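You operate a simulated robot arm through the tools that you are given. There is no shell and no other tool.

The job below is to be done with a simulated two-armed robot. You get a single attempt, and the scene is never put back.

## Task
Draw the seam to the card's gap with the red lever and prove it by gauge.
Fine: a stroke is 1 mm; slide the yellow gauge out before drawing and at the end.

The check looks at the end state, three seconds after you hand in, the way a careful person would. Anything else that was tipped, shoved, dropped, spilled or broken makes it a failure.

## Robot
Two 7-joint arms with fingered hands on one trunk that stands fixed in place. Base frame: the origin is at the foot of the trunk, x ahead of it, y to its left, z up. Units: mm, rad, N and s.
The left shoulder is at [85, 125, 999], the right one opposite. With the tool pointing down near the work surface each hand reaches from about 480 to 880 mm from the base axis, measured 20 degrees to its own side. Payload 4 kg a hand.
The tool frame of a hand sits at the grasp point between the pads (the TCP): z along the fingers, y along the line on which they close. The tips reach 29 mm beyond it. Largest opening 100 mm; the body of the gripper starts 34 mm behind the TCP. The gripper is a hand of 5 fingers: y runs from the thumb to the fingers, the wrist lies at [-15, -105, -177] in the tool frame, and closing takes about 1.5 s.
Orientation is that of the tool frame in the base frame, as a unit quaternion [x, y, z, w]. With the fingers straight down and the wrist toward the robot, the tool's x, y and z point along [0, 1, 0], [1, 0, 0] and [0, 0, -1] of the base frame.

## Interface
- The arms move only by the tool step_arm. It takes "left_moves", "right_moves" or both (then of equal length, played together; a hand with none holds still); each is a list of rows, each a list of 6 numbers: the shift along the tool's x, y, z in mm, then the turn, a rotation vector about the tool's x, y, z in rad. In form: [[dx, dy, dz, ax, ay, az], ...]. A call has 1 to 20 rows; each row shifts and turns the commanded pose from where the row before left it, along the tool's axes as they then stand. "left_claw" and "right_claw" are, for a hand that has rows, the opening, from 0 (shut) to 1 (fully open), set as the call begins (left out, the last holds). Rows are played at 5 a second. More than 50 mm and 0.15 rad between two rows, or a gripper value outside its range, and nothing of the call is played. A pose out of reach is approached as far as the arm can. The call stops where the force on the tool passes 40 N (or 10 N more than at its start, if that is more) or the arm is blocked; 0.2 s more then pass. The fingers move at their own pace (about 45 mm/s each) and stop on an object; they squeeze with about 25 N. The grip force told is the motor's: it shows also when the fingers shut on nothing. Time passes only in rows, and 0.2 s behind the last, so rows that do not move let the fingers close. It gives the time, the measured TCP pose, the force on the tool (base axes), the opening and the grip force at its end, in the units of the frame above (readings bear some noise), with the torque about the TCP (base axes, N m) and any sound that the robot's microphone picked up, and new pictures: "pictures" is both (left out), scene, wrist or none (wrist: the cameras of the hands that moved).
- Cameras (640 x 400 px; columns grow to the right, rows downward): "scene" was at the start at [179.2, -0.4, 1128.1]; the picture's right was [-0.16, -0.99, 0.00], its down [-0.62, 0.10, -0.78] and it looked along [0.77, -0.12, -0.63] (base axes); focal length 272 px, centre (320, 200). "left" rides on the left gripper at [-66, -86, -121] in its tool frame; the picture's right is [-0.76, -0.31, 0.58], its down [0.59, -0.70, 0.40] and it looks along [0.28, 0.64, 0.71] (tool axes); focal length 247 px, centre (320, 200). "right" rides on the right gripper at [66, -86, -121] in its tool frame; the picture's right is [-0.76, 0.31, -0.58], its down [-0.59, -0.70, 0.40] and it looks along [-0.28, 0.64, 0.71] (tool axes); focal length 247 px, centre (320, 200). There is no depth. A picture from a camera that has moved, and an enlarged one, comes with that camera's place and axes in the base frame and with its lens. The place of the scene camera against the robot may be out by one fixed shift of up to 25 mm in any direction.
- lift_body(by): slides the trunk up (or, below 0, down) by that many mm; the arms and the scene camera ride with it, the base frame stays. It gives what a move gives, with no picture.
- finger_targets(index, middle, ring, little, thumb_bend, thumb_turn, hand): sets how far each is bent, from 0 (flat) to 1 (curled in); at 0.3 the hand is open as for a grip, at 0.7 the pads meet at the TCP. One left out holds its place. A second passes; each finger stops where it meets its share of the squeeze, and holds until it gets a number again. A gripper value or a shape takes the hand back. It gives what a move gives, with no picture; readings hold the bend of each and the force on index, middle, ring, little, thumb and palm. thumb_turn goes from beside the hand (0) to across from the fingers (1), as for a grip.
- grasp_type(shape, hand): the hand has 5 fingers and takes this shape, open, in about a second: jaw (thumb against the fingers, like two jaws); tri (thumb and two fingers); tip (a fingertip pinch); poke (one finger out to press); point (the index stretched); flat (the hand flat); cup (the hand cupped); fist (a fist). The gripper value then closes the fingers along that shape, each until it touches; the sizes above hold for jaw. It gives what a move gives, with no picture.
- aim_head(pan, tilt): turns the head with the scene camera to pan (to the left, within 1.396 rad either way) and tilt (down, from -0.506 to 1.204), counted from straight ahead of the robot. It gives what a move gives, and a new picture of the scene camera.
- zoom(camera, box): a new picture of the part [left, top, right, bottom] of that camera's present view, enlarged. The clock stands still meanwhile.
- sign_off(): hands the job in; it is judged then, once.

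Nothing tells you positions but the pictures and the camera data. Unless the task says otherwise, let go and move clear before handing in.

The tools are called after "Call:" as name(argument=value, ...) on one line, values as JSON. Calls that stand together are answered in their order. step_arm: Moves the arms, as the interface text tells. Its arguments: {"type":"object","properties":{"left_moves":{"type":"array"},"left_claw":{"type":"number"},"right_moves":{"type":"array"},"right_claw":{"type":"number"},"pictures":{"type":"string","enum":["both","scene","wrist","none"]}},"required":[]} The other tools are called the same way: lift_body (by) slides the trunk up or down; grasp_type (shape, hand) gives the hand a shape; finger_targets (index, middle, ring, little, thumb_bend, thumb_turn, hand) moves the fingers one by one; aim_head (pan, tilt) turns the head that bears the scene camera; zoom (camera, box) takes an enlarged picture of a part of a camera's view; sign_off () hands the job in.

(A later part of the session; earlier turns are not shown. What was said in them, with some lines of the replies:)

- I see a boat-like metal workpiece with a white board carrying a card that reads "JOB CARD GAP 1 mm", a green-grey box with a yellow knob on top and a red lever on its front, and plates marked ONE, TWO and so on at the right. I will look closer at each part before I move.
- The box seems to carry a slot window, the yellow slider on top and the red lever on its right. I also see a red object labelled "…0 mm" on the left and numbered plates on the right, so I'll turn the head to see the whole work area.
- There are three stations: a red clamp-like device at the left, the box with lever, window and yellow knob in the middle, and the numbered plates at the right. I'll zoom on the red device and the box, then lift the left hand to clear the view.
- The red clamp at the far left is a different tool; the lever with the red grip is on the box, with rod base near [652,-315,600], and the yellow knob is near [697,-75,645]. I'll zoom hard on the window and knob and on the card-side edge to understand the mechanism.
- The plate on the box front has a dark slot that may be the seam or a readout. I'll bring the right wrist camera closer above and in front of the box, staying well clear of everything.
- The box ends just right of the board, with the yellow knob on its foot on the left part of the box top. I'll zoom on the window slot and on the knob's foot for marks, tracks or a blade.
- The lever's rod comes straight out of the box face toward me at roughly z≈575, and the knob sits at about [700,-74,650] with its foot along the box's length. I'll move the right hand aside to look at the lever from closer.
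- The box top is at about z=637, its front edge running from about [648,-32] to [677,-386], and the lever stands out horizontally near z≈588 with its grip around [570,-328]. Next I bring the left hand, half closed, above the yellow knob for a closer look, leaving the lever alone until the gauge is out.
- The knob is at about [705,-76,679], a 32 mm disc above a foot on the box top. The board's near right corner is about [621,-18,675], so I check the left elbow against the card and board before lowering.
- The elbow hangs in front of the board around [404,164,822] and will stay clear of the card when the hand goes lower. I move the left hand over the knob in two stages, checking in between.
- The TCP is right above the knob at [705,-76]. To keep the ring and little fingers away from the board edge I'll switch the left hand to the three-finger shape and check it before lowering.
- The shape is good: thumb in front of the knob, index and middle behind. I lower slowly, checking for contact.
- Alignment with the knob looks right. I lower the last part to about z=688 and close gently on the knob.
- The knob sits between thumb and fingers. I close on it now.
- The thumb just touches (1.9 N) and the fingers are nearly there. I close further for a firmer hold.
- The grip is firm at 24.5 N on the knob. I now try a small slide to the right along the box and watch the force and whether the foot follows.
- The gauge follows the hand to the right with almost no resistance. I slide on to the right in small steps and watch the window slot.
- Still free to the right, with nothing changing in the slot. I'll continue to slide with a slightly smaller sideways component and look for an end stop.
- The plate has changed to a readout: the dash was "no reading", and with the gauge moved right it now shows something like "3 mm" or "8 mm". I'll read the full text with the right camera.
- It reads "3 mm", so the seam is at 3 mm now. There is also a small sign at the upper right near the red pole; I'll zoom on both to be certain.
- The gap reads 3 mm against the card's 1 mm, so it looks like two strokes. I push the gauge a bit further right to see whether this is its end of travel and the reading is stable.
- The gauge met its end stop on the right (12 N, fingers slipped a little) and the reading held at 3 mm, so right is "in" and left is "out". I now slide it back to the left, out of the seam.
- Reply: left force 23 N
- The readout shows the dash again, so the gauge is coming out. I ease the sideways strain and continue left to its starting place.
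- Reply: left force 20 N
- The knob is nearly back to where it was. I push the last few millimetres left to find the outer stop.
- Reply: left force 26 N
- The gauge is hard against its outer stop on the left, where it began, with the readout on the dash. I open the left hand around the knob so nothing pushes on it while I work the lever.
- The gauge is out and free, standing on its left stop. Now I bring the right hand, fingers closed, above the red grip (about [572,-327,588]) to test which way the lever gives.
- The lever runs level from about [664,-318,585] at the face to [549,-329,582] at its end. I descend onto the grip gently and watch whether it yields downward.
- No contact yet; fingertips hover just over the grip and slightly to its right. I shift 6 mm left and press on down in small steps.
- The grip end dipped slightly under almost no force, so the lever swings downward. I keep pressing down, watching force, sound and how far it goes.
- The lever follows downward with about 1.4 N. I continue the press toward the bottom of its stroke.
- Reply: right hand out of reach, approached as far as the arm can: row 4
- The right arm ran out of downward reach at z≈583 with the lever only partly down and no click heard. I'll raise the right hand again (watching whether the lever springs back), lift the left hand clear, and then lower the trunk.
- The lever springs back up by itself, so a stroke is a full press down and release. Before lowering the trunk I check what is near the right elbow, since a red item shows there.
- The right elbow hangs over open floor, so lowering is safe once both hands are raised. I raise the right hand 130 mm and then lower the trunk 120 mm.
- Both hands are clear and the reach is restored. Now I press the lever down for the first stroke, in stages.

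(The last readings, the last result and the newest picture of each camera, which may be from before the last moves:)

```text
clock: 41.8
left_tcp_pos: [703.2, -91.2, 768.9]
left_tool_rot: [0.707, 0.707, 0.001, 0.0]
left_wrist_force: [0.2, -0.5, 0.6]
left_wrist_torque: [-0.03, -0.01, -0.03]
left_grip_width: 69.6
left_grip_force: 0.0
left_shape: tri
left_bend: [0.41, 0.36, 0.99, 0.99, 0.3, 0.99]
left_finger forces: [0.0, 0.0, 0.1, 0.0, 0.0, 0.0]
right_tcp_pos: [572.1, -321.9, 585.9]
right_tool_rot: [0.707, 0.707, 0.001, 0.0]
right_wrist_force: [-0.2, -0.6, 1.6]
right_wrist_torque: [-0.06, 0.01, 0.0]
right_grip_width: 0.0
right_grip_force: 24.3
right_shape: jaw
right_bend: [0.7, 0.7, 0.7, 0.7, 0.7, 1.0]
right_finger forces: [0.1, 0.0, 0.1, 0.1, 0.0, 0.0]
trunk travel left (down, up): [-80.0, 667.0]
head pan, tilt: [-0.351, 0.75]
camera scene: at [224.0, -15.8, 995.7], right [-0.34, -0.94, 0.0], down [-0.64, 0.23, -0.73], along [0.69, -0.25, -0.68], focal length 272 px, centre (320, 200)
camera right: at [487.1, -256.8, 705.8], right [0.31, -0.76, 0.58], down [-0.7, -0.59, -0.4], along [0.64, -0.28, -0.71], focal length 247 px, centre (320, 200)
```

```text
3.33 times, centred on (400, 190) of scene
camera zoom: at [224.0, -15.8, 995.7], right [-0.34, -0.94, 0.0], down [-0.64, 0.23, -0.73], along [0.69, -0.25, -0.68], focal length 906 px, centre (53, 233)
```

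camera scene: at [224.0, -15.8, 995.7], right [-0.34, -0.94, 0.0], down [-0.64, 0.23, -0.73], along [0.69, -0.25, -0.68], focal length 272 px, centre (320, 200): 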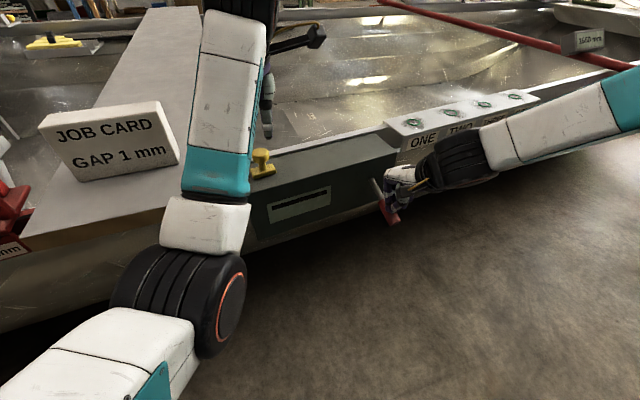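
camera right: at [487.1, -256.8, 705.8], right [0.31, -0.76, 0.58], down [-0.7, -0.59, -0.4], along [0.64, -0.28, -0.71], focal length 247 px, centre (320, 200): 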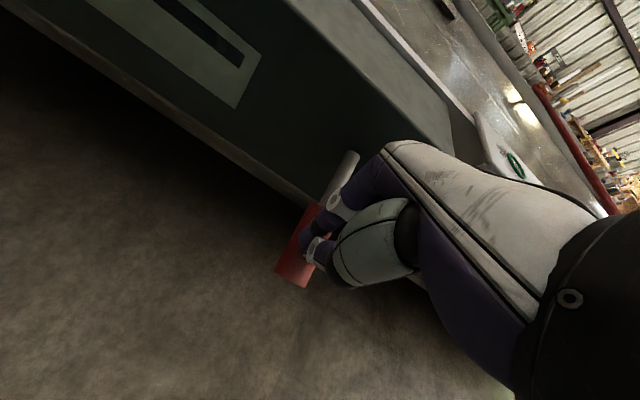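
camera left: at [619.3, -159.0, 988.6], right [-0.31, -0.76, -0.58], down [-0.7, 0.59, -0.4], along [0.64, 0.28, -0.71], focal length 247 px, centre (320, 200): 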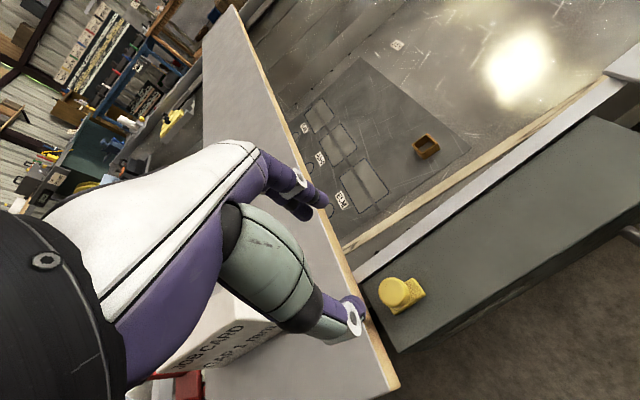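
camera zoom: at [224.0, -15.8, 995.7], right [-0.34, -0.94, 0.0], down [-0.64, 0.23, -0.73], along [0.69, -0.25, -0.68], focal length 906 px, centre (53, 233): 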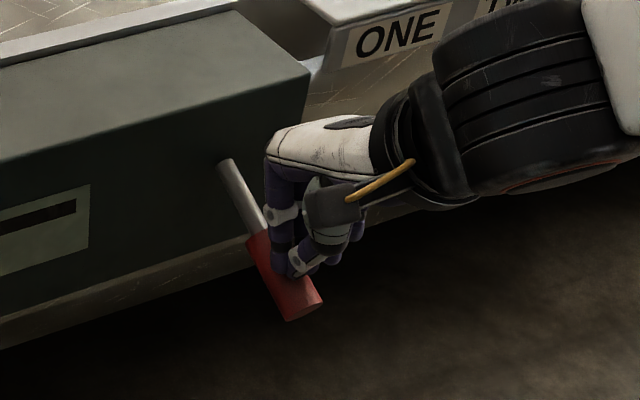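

The lever is down about 23° with 1.6 N. I go on downward while shifting slightly toward the box so the fingers don't slip off its end.

Call:
step_arm(right_moves=[[0, 4, 6, 0, 0, 0], [0, 4, 6, 0, 0, 0], [0, 4, 6, 0, 0, 0]], right_claw=0.0, pictures="both")

Call:
zoom(camera="scene", box=[320, 130, 480, 250])

```text
clock: 42.7
left_tcp_pos: [701.5, -89.9, 773.1]
left_tool_rot: [0.707, 0.707, 0.0, 0.002]
left_wrist_force: [-0.4, -0.4, 0.1]
left_wrist_torque: [-0.01, 0.01, -0.02]
left_grip_width: 69.9
left_grip_force: 0.0
left_shape: tri
left_bend: [0.41, 0.36, 0.99, 0.99, 0.3, 0.99]
left_finger forces: [0.0, 0.0, 0.0, 0.1, 0.0, 0.1]
right_tcp_pos: [583.2, -321.4, 572.6]
right_tool_rot: [0.707, 0.707, 0.003, 0.003]
right_wrist_force: [-22.7, -6.7, 30.5]
right_wrist_torque: [-0.33, 0.76, -0.09]
right_grip_width: 0.0
right_grip_force: 25.1
right_shape: jaw
right_bend: [0.7, 0.7, 0.7, 0.7, 0.7, 1.0]
right_finger forces: [0.0, 0.0, 0.0, 0.0, 60.4, 0.0]
trunk travel left (down, up): [-80.0, 667.0]
head pan, tilt: [-0.351, 0.75]
stopped in row 3 (right hand): the force on the tool passed its limit at 43 N (the readings are from after the stop); the commanded pose is now the measured one
camera scene: at [220.4, -15.0, 997.1], right [-0.34, -0.94, 0.0], down [-0.64, 0.23, -0.73], along [0.69, -0.25, -0.68], focal length 272 px, centre (320, 200)
camera right: at [497.0, -254.9, 693.0], right [0.3, -0.76, 0.58], down [-0.7, -0.59, -0.4], along [0.65, -0.28, -0.71], focal length 247 px, centre (320, 200)
```

scene: 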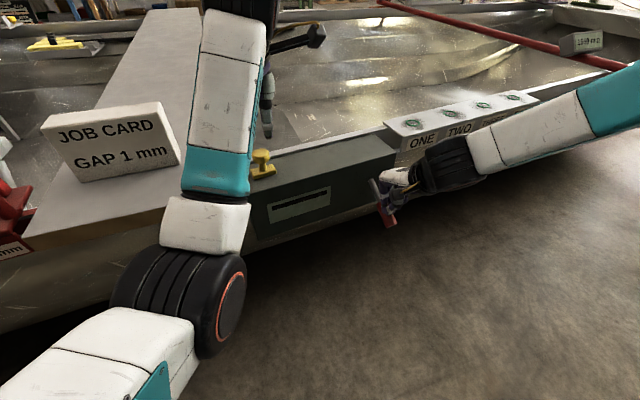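
right: 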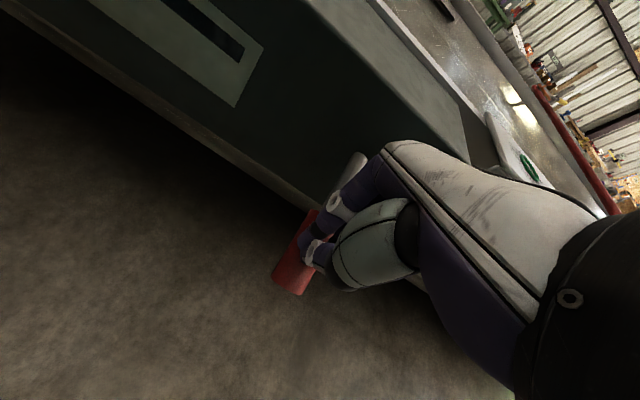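

```text
3.33 times, centred on (400, 190) of scene
camera zoom: at [220.4, -15.0, 997.1], right [-0.34, -0.94, 0.0], down [-0.64, 0.23, -0.73], along [0.69, -0.25, -0.68], focal length 906 px, centre (53, 233)
```

zoom: 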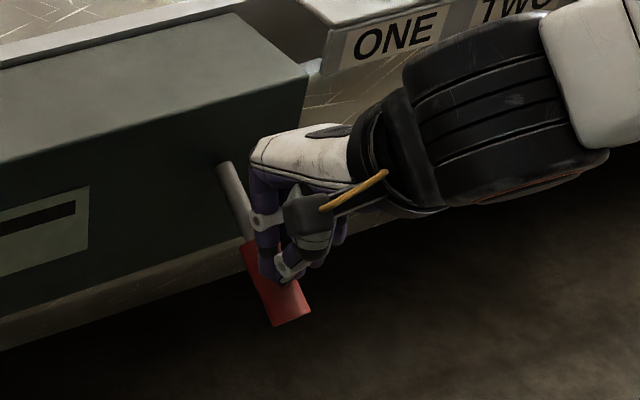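

The lever reached its bottom stop (force rose to ~43 N and the move stopped itself). I release upward and let it spring back, then check with the gauge how far the seam went.

Call:
step_arm(right_moves=[[0, -3, -5, 0, 0, 0], [0, -4, -8, 0, 0, 0], [0, -4, -10, 0, 0, 0], [0, 0, -12, 0, 0, 0], [0, 0, -15, 0, 0, 0], [0, 0, -20, 0, 0, 0], [0, 0, -20, 0, 0, 0]], right_claw=0.0, pictures="both")

Call:
zoom(camera="scene", box=[320, 130, 480, 250])

Call:
zoom(camera="scene", box=[230, 130, 350, 240])

```text
clock: 44.3
left_tcp_pos: [704.1, -90.6, 769.9]
left_tool_rot: [0.707, 0.707, -0.001, 0.0]
left_wrist_force: [0.0, -0.1, -0.1]
left_wrist_torque: [0.0, 0.0, -0.01]
left_grip_width: 69.9
left_grip_force: 0.1
left_shape: tri
left_bend: [0.41, 0.36, 0.99, 0.99, 0.3, 0.99]
left_finger forces: [0.0, 0.0, 0.0, 0.0, 0.0, 0.2]
right_tcp_pos: [573.5, -321.6, 657.8]
right_tool_rot: [0.706, 0.708, 0.0, 0.001]
right_wrist_force: [0.6, 0.8, -0.3]
right_wrist_torque: [-0.01, 0.05, -0.02]
right_grip_width: 0.0
right_grip_force: 25.5
right_shape: jaw
right_bend: [0.7, 0.7, 0.7, 0.7, 0.7, 1.0]
right_finger forces: [0.1, 0.0, 0.0, 0.0, 0.0, 0.1]
trunk travel left (down, up): [-80.0, 667.0]
head pan, tilt: [-0.351, 0.75]
camera scene: at [223.9, -15.9, 995.7], right [-0.34, -0.94, 0.0], down [-0.64, 0.23, -0.73], along [0.69, -0.25, -0.68], focal length 272 px, centre (320, 200)
camera right: at [487.5, -255.5, 778.9], right [0.31, -0.76, 0.58], down [-0.7, -0.59, -0.4], along [0.64, -0.28, -0.71], focal length 247 px, centre (320, 200)
```

scene: 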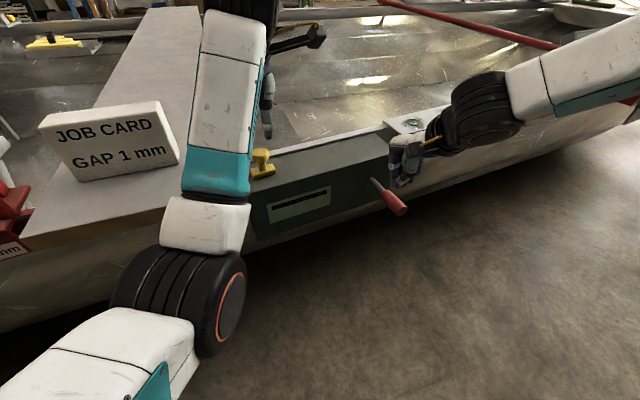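
right: 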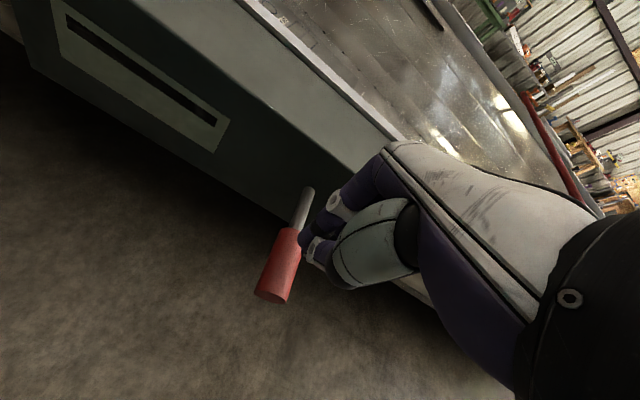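

```text
3.33 times, centred on (400, 190) of scene
camera zoom: at [223.9, -15.9, 995.7], right [-0.34, -0.94, 0.0], down [-0.64, 0.23, -0.73], along [0.69, -0.25, -0.68], focal length 906 px, centre (53, 233)
```

zoom: 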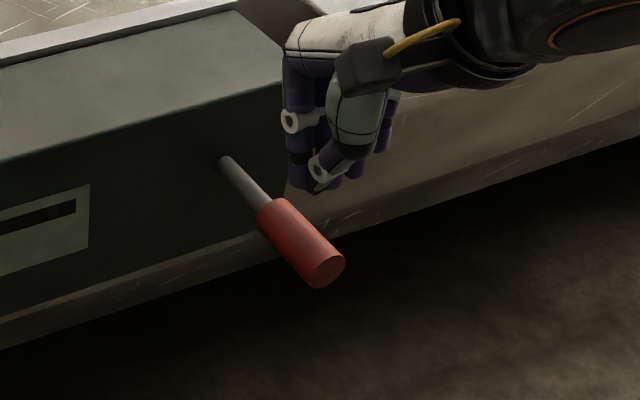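

```text
3.64 times, centred on (290, 185) of scene
camera zoom: at [223.9, -15.9, 995.7], right [-0.34, -0.94, 0.0], down [-0.64, 0.23, -0.73], along [0.69, -0.25, -0.68], focal length 988 px, centre (429, 254)
```

zoom: 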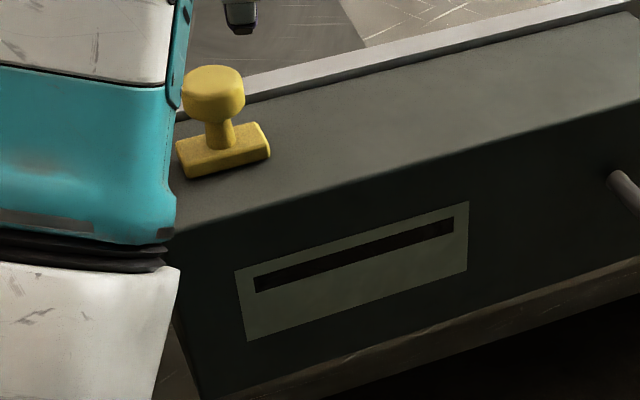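

The lever has returned to its rest. I bring the left hand back down around the yellow knob to take a gauge reading.

Call:
step_arm(left_moves=[[13, 1, 0, 0, 0, 0], [0, 0, 20, 0, 0, 0], [0, 0, 20, 0, 0, 0], [0, 0, 15, 0, 0, 0], [0, 0, 15, 0, 0, 0], [0, 0, 12, 0, 0, 0]], left_claw=0.6, pictures="wrist")

Call:
zoom(camera="left", box=[220, 140, 460, 340])

```text
clock: 45.7
left_tcp_pos: [704.3, -76.7, 688.1]
left_tool_rot: [0.708, 0.707, -0.001, 0.0]
left_wrist_force: [-0.9, -0.2, 0.0]
left_wrist_torque: [-0.02, -0.03, 0.03]
left_grip_width: 60.1
left_grip_force: 0.0
left_shape: tri
left_bend: [0.39, 0.39, 0.99, 0.99, 0.3, 1.0]
left_finger forces: [0.0, 0.0, 0.0, 0.0, 0.1, 0.0]
right_tcp_pos: [575.0, -319.9, 657.3]
right_tool_rot: [0.707, 0.707, 0.0, 0.001]
right_wrist_force: [-0.3, -0.3, -0.4]
right_wrist_torque: [-0.02, 0.0, 0.02]
right_grip_width: 0.0
right_grip_force: 25.2
right_shape: jaw
right_bend: [0.7, 0.7, 0.7, 0.7, 0.7, 1.0]
right_finger forces: [0.1, 0.1, 0.0, 0.0, 0.1, 0.1]
trunk travel left (down, up): [-80.0, 667.0]
head pan, tilt: [-0.351, 0.75]
camera left: at [620.6, -142.1, 808.2], right [-0.31, -0.76, -0.58], down [-0.7, 0.59, -0.4], along [0.64, 0.28, -0.71], focal length 247 px, centre (320, 200)
```

left: 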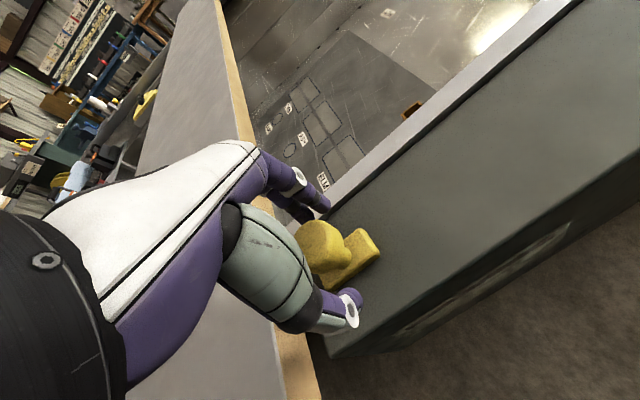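

```text
2.00 times, centred on (340, 240) of left
camera zoom: at [620.6, -142.1, 808.2], right [-0.31, -0.76, -0.58], down [-0.7, 0.59, -0.4], along [0.64, 0.28, -0.71], focal length 494 px, centre (280, 120)
```

zoom: 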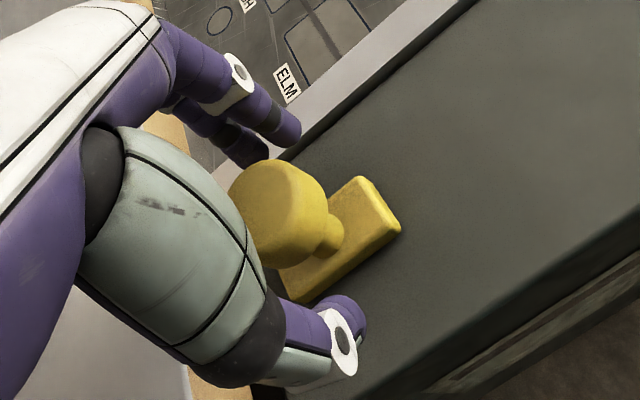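

Same position as before around the knob. I close on it and slide the gauge in (to the right), stopping short of the hard stop.

Call:
step_arm(left_moves=[[0, 0, 1, 0, 0, 0], [0, 0, 1, 0, 0, 0], [0, 0, 0, 0, 0, 0], [0, 0, 0, 0, 0, 0], [0, 0, 0, 0, 0, 0], [0, 0, 0, 0, 0, 0], [0, 0, 0, 0, 0, 0], [0, 0, 0, 0, 0, 0], [0, 0, 0, 0, 0, 0]], left_claw=0.0, pictures="wrist")

Call:
step_arm(left_moves=[[-6, 0.3, 0, 0, 0, 0], [-6, 0.3, 0, 0, 0, 0], [-6, 0.3, 0, 0, 0, 0], [-6, 0.3, 0, 0, 0, 0], [-6, 0.3, 0, 0, 0, 0], [-6, 0.3, 0, 0, 0, 0], [-6, 0.3, 0, 0, 0, 0], [-6, 0.3, 0, 0, 0, 0], [-6, 0.3, 0, 0, 0, 0]], left_claw=0.0, pictures="both")

Call:
zoom(camera="scene", box=[230, 130, 350, 240])

Call:
zoom(camera="right", box=[20, 0, 260, 160])

```text
clock: 47.7
left_tcp_pos: [705.5, -77.1, 683.2]
left_tool_rot: [0.707, 0.707, 0.0, -0.002]
left_wrist_force: [-2.6, -2.8, -14.4]
left_wrist_torque: [-0.05, -0.08, -0.06]
left_grip_width: 23.1
left_grip_force: 24.9
left_shape: tri
left_bend: [0.74, 0.74, 1.0, 1.0, 0.49, 1.0]
left_finger forces: [11.8, 10.2, 0.0, 0.1, 24.0, 0.1]
right_tcp_pos: [573.9, -320.5, 657.8]
right_tool_rot: [0.707, 0.707, 0.0, 0.0]
right_wrist_force: [0.6, -0.4, -0.8]
right_wrist_torque: [0.01, 0.03, 0.01]
right_grip_width: 0.1
right_grip_force: 25.4
right_shape: jaw
right_bend: [0.7, 0.7, 0.7, 0.7, 0.7, 1.0]
right_finger forces: [0.0, 0.0, 0.0, 0.1, 0.1, 0.1]
trunk travel left (down, up): [-80.0, 667.0]
head pan, tilt: [-0.351, 0.75]
camera left: at [621.2, -143.4, 804.5], right [-0.31, -0.76, -0.58], down [-0.7, 0.59, -0.39], along [0.64, 0.28, -0.72], focal length 247 px, centre (320, 200)
```

left: 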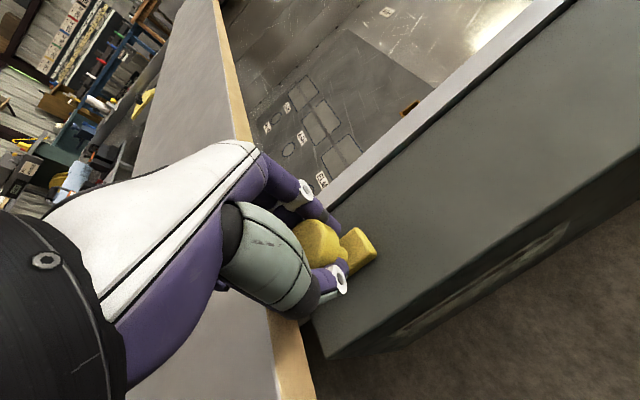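

```text
clock: 49.7
left_tcp_pos: [708.1, -129.2, 683.7]
left_tool_rot: [0.707, 0.707, -0.001, -0.001]
left_wrist_force: [4.2, 3.2, -11.3]
left_wrist_torque: [0.0, -0.2, 0.04]
left_grip_width: 23.0
left_grip_force: 24.6
left_shape: tri
left_bend: [0.74, 0.74, 1.0, 1.0, 0.74, 1.0]
left_finger forces: [12.1, 12.7, 0.1, 0.1, 21.2, 0.1]
right_tcp_pos: [574.6, -321.6, 657.5]
right_tool_rot: [0.707, 0.707, 0.0, 0.001]
right_wrist_force: [-0.3, 0.4, 0.4]
right_wrist_torque: [0.01, 0.01, 0.01]
right_grip_width: 0.0
right_grip_force: 25.0
right_shape: jaw
right_bend: [0.7, 0.7, 0.7, 0.7, 0.7, 1.0]
right_finger forces: [0.0, 0.0, 0.0, 0.0, 0.0, 0.1]
trunk travel left (down, up): [-80.0, 667.0]
head pan, tilt: [-0.351, 0.75]
camera scene: at [225.3, -15.7, 995.3], right [-0.34, -0.94, 0.0], down [-0.64, 0.23, -0.73], along [0.69, -0.25, -0.68], focal length 272 px, centre (320, 200)
camera left: at [624.5, -197.0, 804.3], right [-0.31, -0.76, -0.58], down [-0.7, 0.59, -0.4], along [0.64, 0.28, -0.71], focal length 247 px, centre (320, 200)
```

scene: 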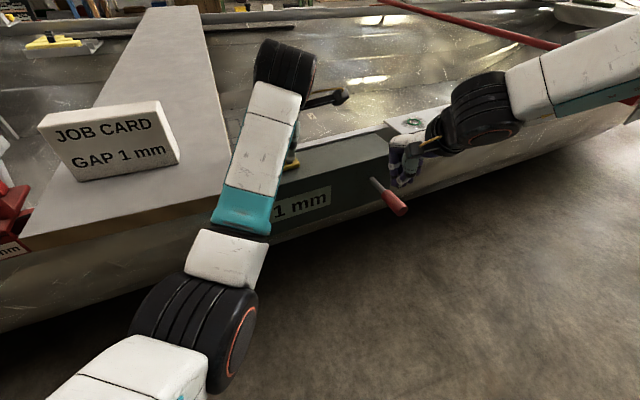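
left: 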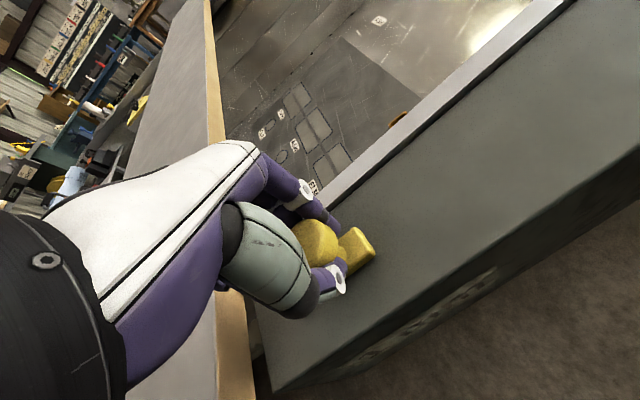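

```text
3.64 times, centred on (290, 185) of scene
camera zoom: at [225.3, -15.7, 995.3], right [-0.34, -0.94, 0.0], down [-0.64, 0.23, -0.73], along [0.69, -0.25, -0.68], focal length 988 px, centre (429, 254)
```

zoom: 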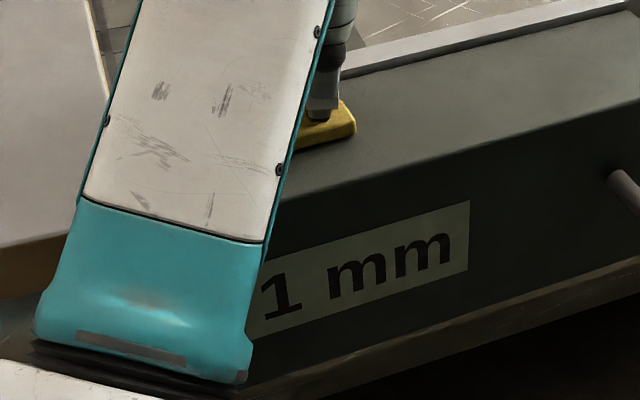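

```text
2.50 times, centred on (140, 80) of right
camera zoom: at [488.7, -255.3, 778.1], right [0.31, -0.76, 0.58], down [-0.7, -0.59, -0.4], along [0.64, -0.28, -0.71], focal length 617 px, centre (770, 500)
```

zoom: 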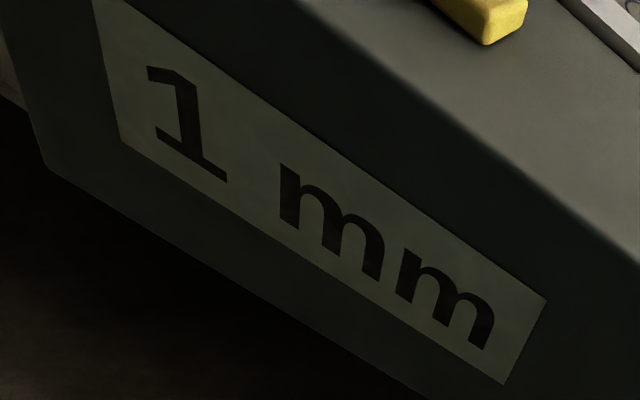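

The gauge now reads "1 mm": the earlier part-press had already counted as a stroke, so the two strokes took it from 3 to 1 mm, matching the card. No more lever. I push the gauge gently fully home to prove the reading, then slide it out.

Call:
step_arm(left_moves=[[-4, 0.1, 0, 0, 0, 0], [-4, 0.1, 0, 0, 0, 0], [-3, 0.1, 0, 0, 0, 0], [0, 0, 0, 0, 0, 0], [0, 0, 0, 0, 0, 0]], left_claw=0.0, pictures="both")

Call:
zoom(camera="right", box=[20, 0, 260, 160])

```text
clock: 50.9
left_tcp_pos: [709.0, -140.2, 682.8]
left_tool_rot: [0.706, 0.708, -0.001, -0.001]
left_wrist_force: [1.9, 18.5, -8.6]
left_wrist_torque: [0.18, -0.16, 0.13]
left_grip_width: 23.0
left_grip_force: 25.5
left_shape: tri
left_bend: [0.74, 0.62, 1.0, 1.0, 0.74, 1.0]
left_finger forces: [8.1, 15.7, 0.0, 0.0, 20.3, 0.0]
right_tcp_pos: [574.9, -320.8, 659.2]
right_tool_rot: [0.708, 0.706, 0.0, 0.002]
right_wrist_force: [-0.5, -0.2, -0.4]
right_wrist_torque: [0.0, -0.04, 0.02]
right_grip_width: 0.1
right_grip_force: 24.8
right_shape: jaw
right_bend: [0.7, 0.7, 0.7, 0.7, 0.7, 1.0]
right_finger forces: [0.0, 0.0, 0.0, 0.0, 0.1, 0.1]
trunk travel left (down, up): [-80.0, 667.0]
head pan, tilt: [-0.351, 0.75]
camera scene: at [225.0, -14.6, 995.4], right [-0.34, -0.94, 0.0], down [-0.64, 0.23, -0.73], along [0.69, -0.25, -0.68], focal length 272 px, centre (320, 200)
camera left: at [625.0, -206.9, 803.9], right [-0.31, -0.76, -0.58], down [-0.71, 0.59, -0.4], along [0.64, 0.29, -0.71], focal length 247 px, centre (320, 200)
```

scene: 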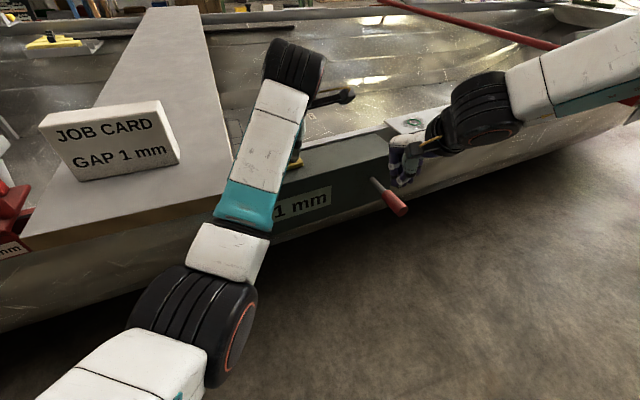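
left: 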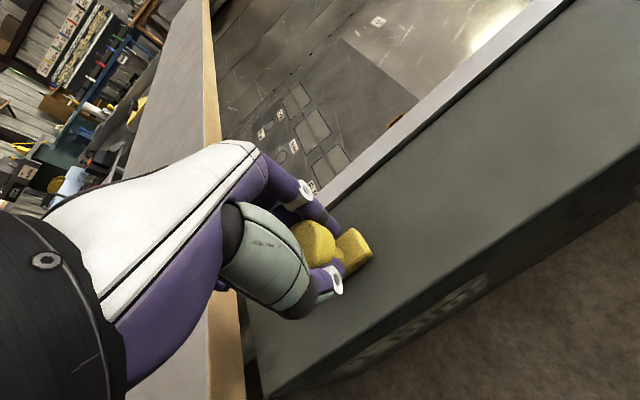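

```text
2.50 times, centred on (140, 80) of right
camera zoom: at [488.6, -254.4, 778.6], right [0.31, -0.76, 0.58], down [-0.7, -0.59, -0.4], along [0.64, -0.28, -0.71], focal length 617 px, centre (770, 500)
```

zoom: 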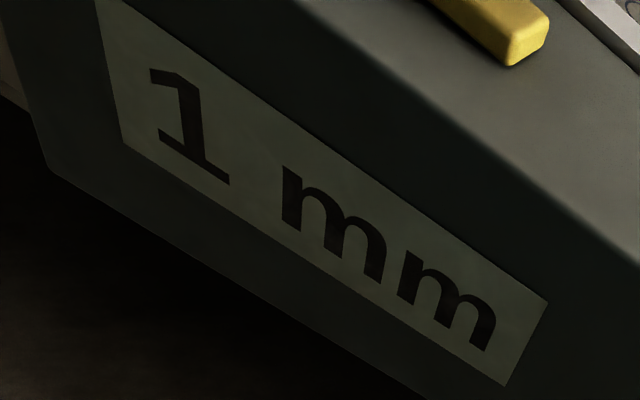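

The gauge is fully in against its stop and reads 1 mm. Now I slide it out to the left stop.

Call:
step_arm(left_moves=[[6, -0.3, 0, 0, 0, 0], [6, -0.3, 0, 0, 0, 0], [6, -0.4, 0, 0, 0, 0], [6, -0.4, 0, 0, 0, 0], [6, -0.4, 0, 0, 0, 0], [6, -0.4, 0, 0, 0, 0], [6, -0.4, 0, 0, 0, 0], [6, -0.4, 0, 0, 0, 0], [4, -0.3, 0, 0, 0, 0], [4, -0.3, 0, 0, 0, 0]], left_claw=0.0, pictures="both")

Call:
zoom(camera="left", box=[220, 140, 460, 340])

```text
clock: 53.1
left_tcp_pos: [703.6, -86.0, 684.3]
left_tool_rot: [0.707, 0.707, 0.0, -0.001]
left_wrist_force: [-2.6, -2.4, -15.2]
left_wrist_torque: [-0.07, -0.12, -0.08]
left_grip_width: 22.7
left_grip_force: 25.3
left_shape: tri
left_bend: [0.74, 0.62, 1.0, 1.0, 0.74, 1.0]
left_finger forces: [13.1, 12.2, 0.1, 0.0, 24.4, 0.0]
right_tcp_pos: [573.9, -321.6, 657.9]
right_tool_rot: [0.707, 0.707, 0.0, 0.0]
right_wrist_force: [-0.1, -0.7, 0.5]
right_wrist_torque: [-0.01, 0.01, -0.01]
right_grip_width: 0.3
right_grip_force: 24.8
right_shape: jaw
right_bend: [0.7, 0.7, 0.7, 0.7, 0.7, 1.0]
right_finger forces: [0.0, 0.0, 0.0, 0.0, 0.1, 0.0]
trunk travel left (down, up): [-80.0, 667.0]
head pan, tilt: [-0.351, 0.75]
camera scene: at [225.2, -16.1, 995.3], right [-0.34, -0.94, 0.0], down [-0.64, 0.23, -0.73], along [0.69, -0.25, -0.68], focal length 272 px, centre (320, 200)
camera left: at [620.4, -153.6, 804.3], right [-0.31, -0.76, -0.58], down [-0.7, 0.59, -0.4], along [0.64, 0.28, -0.71], focal length 247 px, centre (320, 200)
```

scene: 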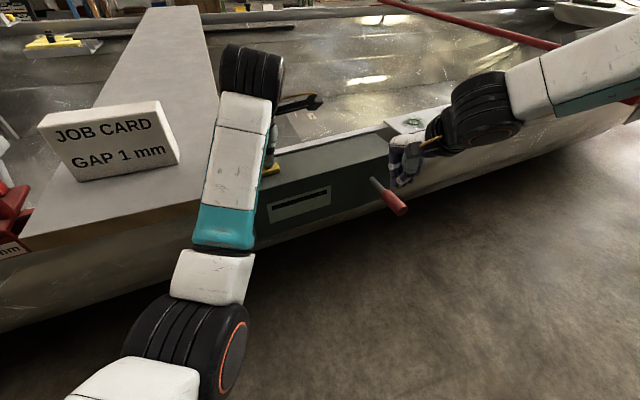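
left: 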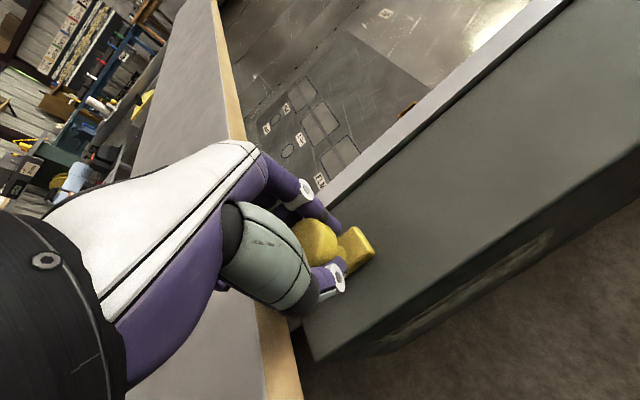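

```text
2.00 times, centred on (340, 240) of left
camera zoom: at [620.4, -153.6, 804.3], right [-0.31, -0.76, -0.58], down [-0.7, 0.59, -0.4], along [0.64, 0.28, -0.71], focal length 494 px, centre (280, 120)
```

zoom: 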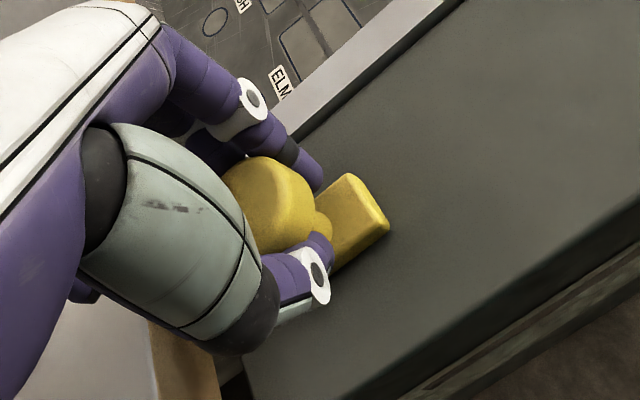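

The readout is back on the dash and the knob is a few millimetres short of its left stop. I push the remaining bit until I feel the stop.

Call:
step_arm(left_moves=[[3, -0.2, 0, 0, 0, 0], [3, -0.2, 0, 0, 0, 0], [3, -0.2, 0, 0, 0, 0], [2, -0.2, 0, 0, 0, 0]], left_claw=0.0, pictures="wrist")

```text
clock: 54.1
left_tcp_pos: [703.5, -77.5, 683.2]
left_tool_rot: [0.708, 0.706, -0.001, -0.001]
left_wrist_force: [-1.4, -8.7, -14.5]
left_wrist_torque: [-0.1, -0.15, -0.13]
left_grip_width: 22.6
left_grip_force: 24.9
left_shape: tri
left_bend: [0.74, 0.62, 1.0, 1.0, 0.74, 1.0]
left_finger forces: [16.0, 11.3, 0.0, 0.1, 23.9, 0.1]
right_tcp_pos: [574.6, -322.3, 656.9]
right_tool_rot: [0.706, 0.708, 0.0, 0.001]
right_wrist_force: [0.0, 0.4, 0.7]
right_wrist_torque: [0.0, -0.02, 0.02]
right_grip_width: 0.0
right_grip_force: 24.9
right_shape: jaw
right_bend: [0.7, 0.7, 0.7, 0.7, 0.7, 1.0]
right_finger forces: [0.1, 0.0, 0.1, 0.0, 0.0, 0.0]
trunk travel left (down, up): [-80.0, 667.0]
head pan, tilt: [-0.351, 0.75]
camera left: at [619.4, -143.3, 804.3], right [-0.31, -0.76, -0.58], down [-0.7, 0.59, -0.4], along [0.64, 0.28, -0.71], focal length 247 px, centre (320, 200)
```

left: 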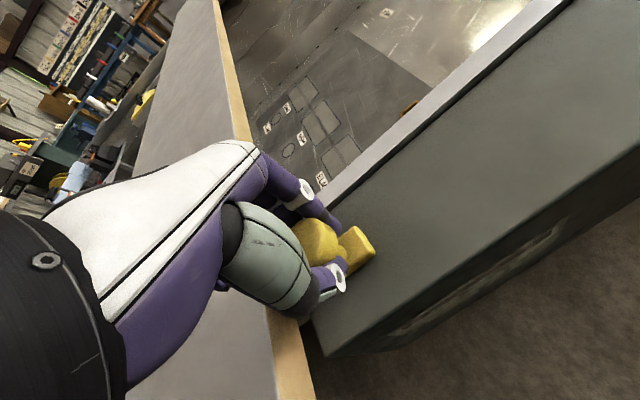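

The gauge is against its outer stop (8.7 N). I relax, open the left hand and lift it straight up, and take the right hand up and away from the lever.

Call:
step_arm(left_moves=[[-2, 0, 2, 0, 0, 0], [0, 0, 0, 0, 0, 0]], left_claw=0.0, pictures="none")

Call:
step_arm(left_moves=[[0, 0, 0, 0, 0, 0], [0, 0, 0, 0, 0, 0], [0, 0, 0, 0, 0, 0], [0, 0, 0, 0, 0, 0], [0, 0, 0, 0, 0, 0]], left_claw=0.65, pictures="wrist")

Call:
zoom(camera="left", box=[220, 140, 460, 340])

```text
clock: 54.7
left_tcp_pos: [704.5, -77.2, 682.8]
left_tool_rot: [0.707, 0.707, 0.0, 0.0]
left_wrist_force: [-3.0, -3.4, -7.8]
left_wrist_torque: [-0.04, -0.1, -0.1]
left_grip_width: 22.7
left_grip_force: 25.4
left_shape: tri
left_bend: [0.74, 0.62, 1.0, 1.0, 0.74, 1.0]
left_finger forces: [13.5, 11.2, 0.0, 0.0, 22.4, 0.1]
right_tcp_pos: [573.6, -320.5, 657.4]
right_tool_rot: [0.707, 0.707, 0.001, 0.001]
right_wrist_force: [0.3, 0.3, 0.3]
right_wrist_torque: [0.01, -0.03, 0.02]
right_grip_width: 0.4
right_grip_force: 25.3
right_shape: jaw
right_bend: [0.7, 0.7, 0.7, 0.7, 0.7, 1.0]
right_finger forces: [0.1, 0.0, 0.0, 0.1, 0.0, 0.1]
trunk travel left (down, up): [-80.0, 667.0]
head pan, tilt: [-0.351, 0.75]
```

```text
clock: 55.9
left_tcp_pos: [703.9, -78.0, 684.0]
left_tool_rot: [0.707, 0.707, 0.0, 0.0]
left_wrist_force: [-0.3, 0.1, 0.5]
left_wrist_torque: [0.01, -0.01, 0.0]
left_grip_width: 64.8
left_grip_force: 0.0
left_shape: tri
left_bend: [0.4, 0.37, 0.99, 0.99, 0.31, 0.99]
left_finger forces: [0.1, 0.1, 0.0, 0.0, 0.0, 0.0]
right_tcp_pos: [573.8, -320.0, 658.0]
right_tool_rot: [0.707, 0.707, -0.001, 0.001]
right_wrist_force: [0.2, 0.6, -0.7]
right_wrist_torque: [0.0, 0.03, 0.02]
right_grip_width: 0.0
right_grip_force: 25.3
right_shape: jaw
right_bend: [0.7, 0.7, 0.7, 0.7, 0.7, 1.0]
right_finger forces: [0.0, 0.1, 0.0, 0.1, 0.0, 0.0]
trunk travel left (down, up): [-80.0, 667.0]
head pan, tilt: [-0.351, 0.75]
camera left: at [619.2, -144.4, 803.5], right [-0.31, -0.76, -0.58], down [-0.7, 0.59, -0.4], along [0.64, 0.28, -0.71], focal length 247 px, centre (320, 200)
```

left: 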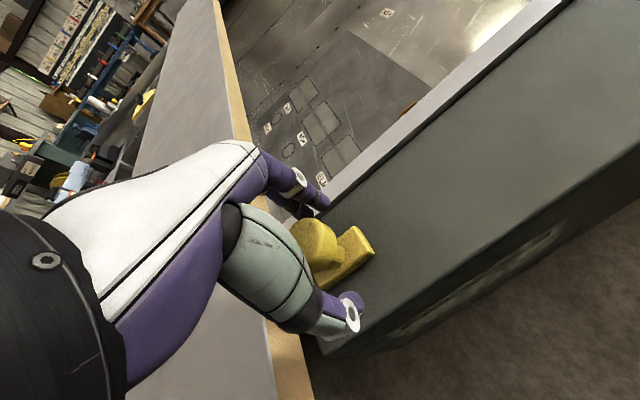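

```text
2.00 times, centred on (340, 240) of left
camera zoom: at [619.2, -144.4, 803.5], right [-0.31, -0.76, -0.58], down [-0.7, 0.59, -0.4], along [0.64, 0.28, -0.71], focal length 494 px, centre (280, 120)
```

zoom: 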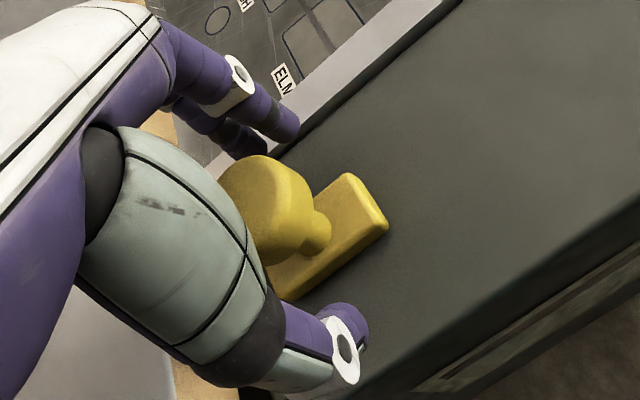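

The knob is free between the open fingers. I lift both hands clear.

Call:
step_arm(left_moves=[[0, 0, -8, 0, 0, 0], [0, 0, -15, 0, 0, 0], [0, 0, -20, 0, 0, 0], [0, 0, -30, 0, 0, 0], [0, 0, -40, 0, 0, 0], [0, 0, -40, 0, 0, 0]], right_moves=[[0, 0, -8, 0, 0, 0], [0, 0, -15, 0, 0, 0], [0, 0, -20, 0, 0, 0], [-20, -20, -20, 0, 0, 0], [-25, -20, -20, 0, 0, 0], [-25, -20, -20, 0, 0, 0]], left_claw=0.65, right_claw=0.3, pictures="both")

Call:
zoom(camera="scene", box=[230, 120, 440, 250])

Call:
zoom(camera="scene", box=[0, 80, 200, 270])

```text
clock: 57.3
left_tcp_pos: [702.3, -76.9, 835.8]
left_tool_rot: [0.708, 0.707, 0.0, -0.001]
left_wrist_force: [-0.5, -0.2, -0.4]
left_wrist_torque: [-0.01, 0.01, -0.01]
left_grip_width: 64.8
left_grip_force: 0.0
left_shape: tri
left_bend: [0.4, 0.37, 0.99, 0.99, 0.3, 0.99]
left_finger forces: [0.1, 0.1, 0.0, 0.0, 0.0, 0.1]
right_tcp_pos: [512.2, -388.5, 762.0]
right_tool_rot: [0.708, 0.707, 0.0, 0.001]
right_wrist_force: [-0.3, -0.5, -0.4]
right_wrist_torque: [0.02, 0.01, 0.0]
right_grip_width: 29.6
right_grip_force: 0.0
right_shape: jaw
right_bend: [0.5, 0.52, 0.74, 0.54, 0.46, 1.0]
right_finger forces: [0.0, 0.0, 0.0, 0.0, 0.1, 0.0]
trunk travel left (down, up): [-80.0, 667.0]
head pan, tilt: [-0.351, 0.75]
camera scene: at [223.9, -15.6, 995.9], right [-0.34, -0.94, 0.0], down [-0.64, 0.23, -0.73], along [0.69, -0.25, -0.68], focal length 272 px, centre (320, 200)
camera right: at [426.4, -323.9, 883.6], right [0.31, -0.76, 0.58], down [-0.7, -0.59, -0.4], along [0.64, -0.28, -0.71], focal length 247 px, centre (320, 200)
camera left: at [618.5, -143.9, 957.1], right [-0.31, -0.76, -0.58], down [-0.7, 0.59, -0.4], along [0.64, 0.28, -0.71], focal length 247 px, centre (320, 200)
```

scene: 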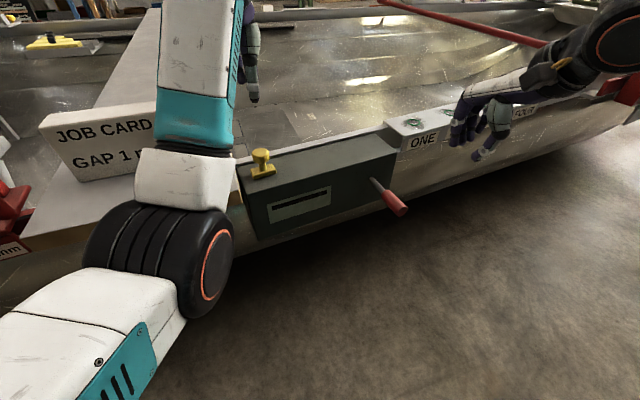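
right: 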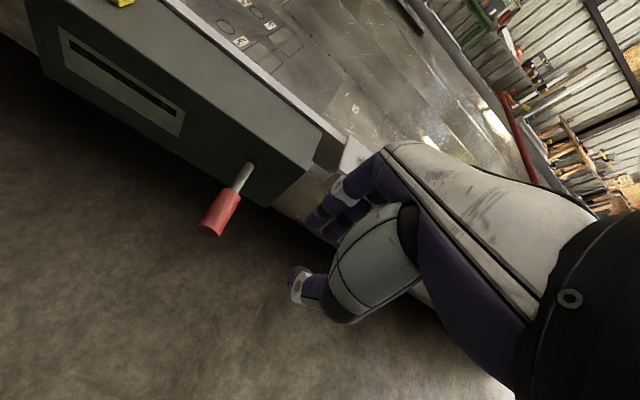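
left: 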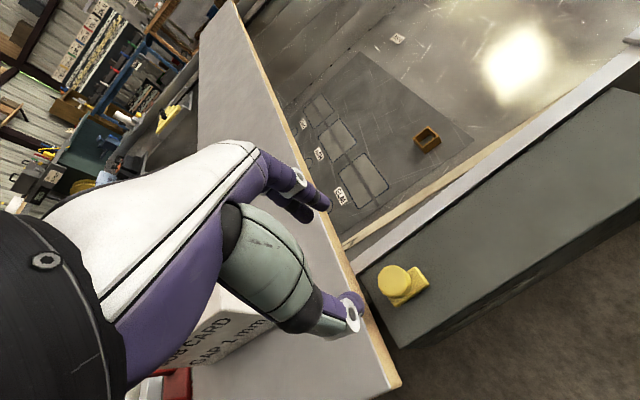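

```text
3.05 times, centred on (335, 185) of scene
camera zoom: at [223.9, -15.6, 995.9], right [-0.34, -0.94, 0.0], down [-0.64, 0.23, -0.73], along [0.69, -0.25, -0.68], focal length 828 px, centre (274, 246)
```

zoom: 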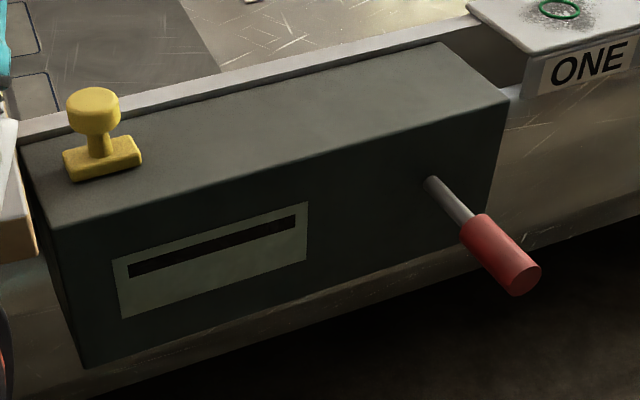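

```text
2.11 times, centred on (100, 175) of scene
camera zoom: at [223.9, -15.6, 995.9], right [-0.34, -0.94, 0.0], down [-0.64, 0.23, -0.73], along [0.69, -0.25, -0.68], focal length 572 px, centre (783, 253)
```

zoom: 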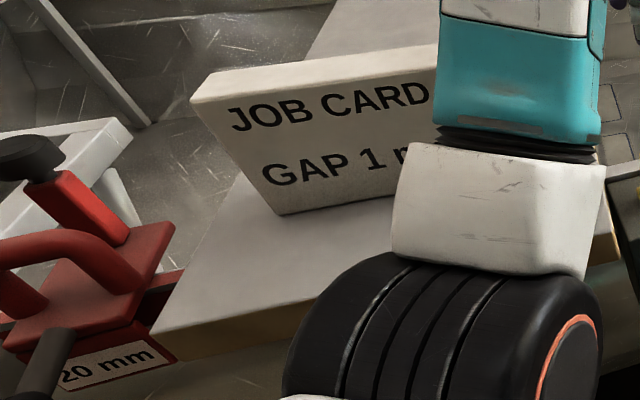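

The seam was proved at 1 mm with the gauge fully home. The gauge is now out against its left stop with the readout on the dash, the lever is back at rest, the card is undisturbed, and both hands are clear, so I hand in.

Call:
sign_off()

```text
The job is handed in.
```

I drew the seam from 3 mm to the card's 1 mm with the red lever. With the yellow gauge pushed fully in against its stop, the readout showed "1 mm".

- **Strokes:** It took two presses. I meant the first only as a test of which way the lever moves, and it stopped short when the arm ran out of reach, but it counted as a full stroke. I lowered the trunk 120 mm to reach the bottom of the second press, and the trunk is still at that height.
- **Gauge:** I slid it in once at the start to read the 3 mm, then out before any drawing. I slid it in again to prove the 1 mm, and out at the end. It now sits against its left stop and the readout shows a dash.
- **End state:** The lever is back at rest and both hands are clear. The final pictures show the card in its place and nothing near the box tipped or moved.
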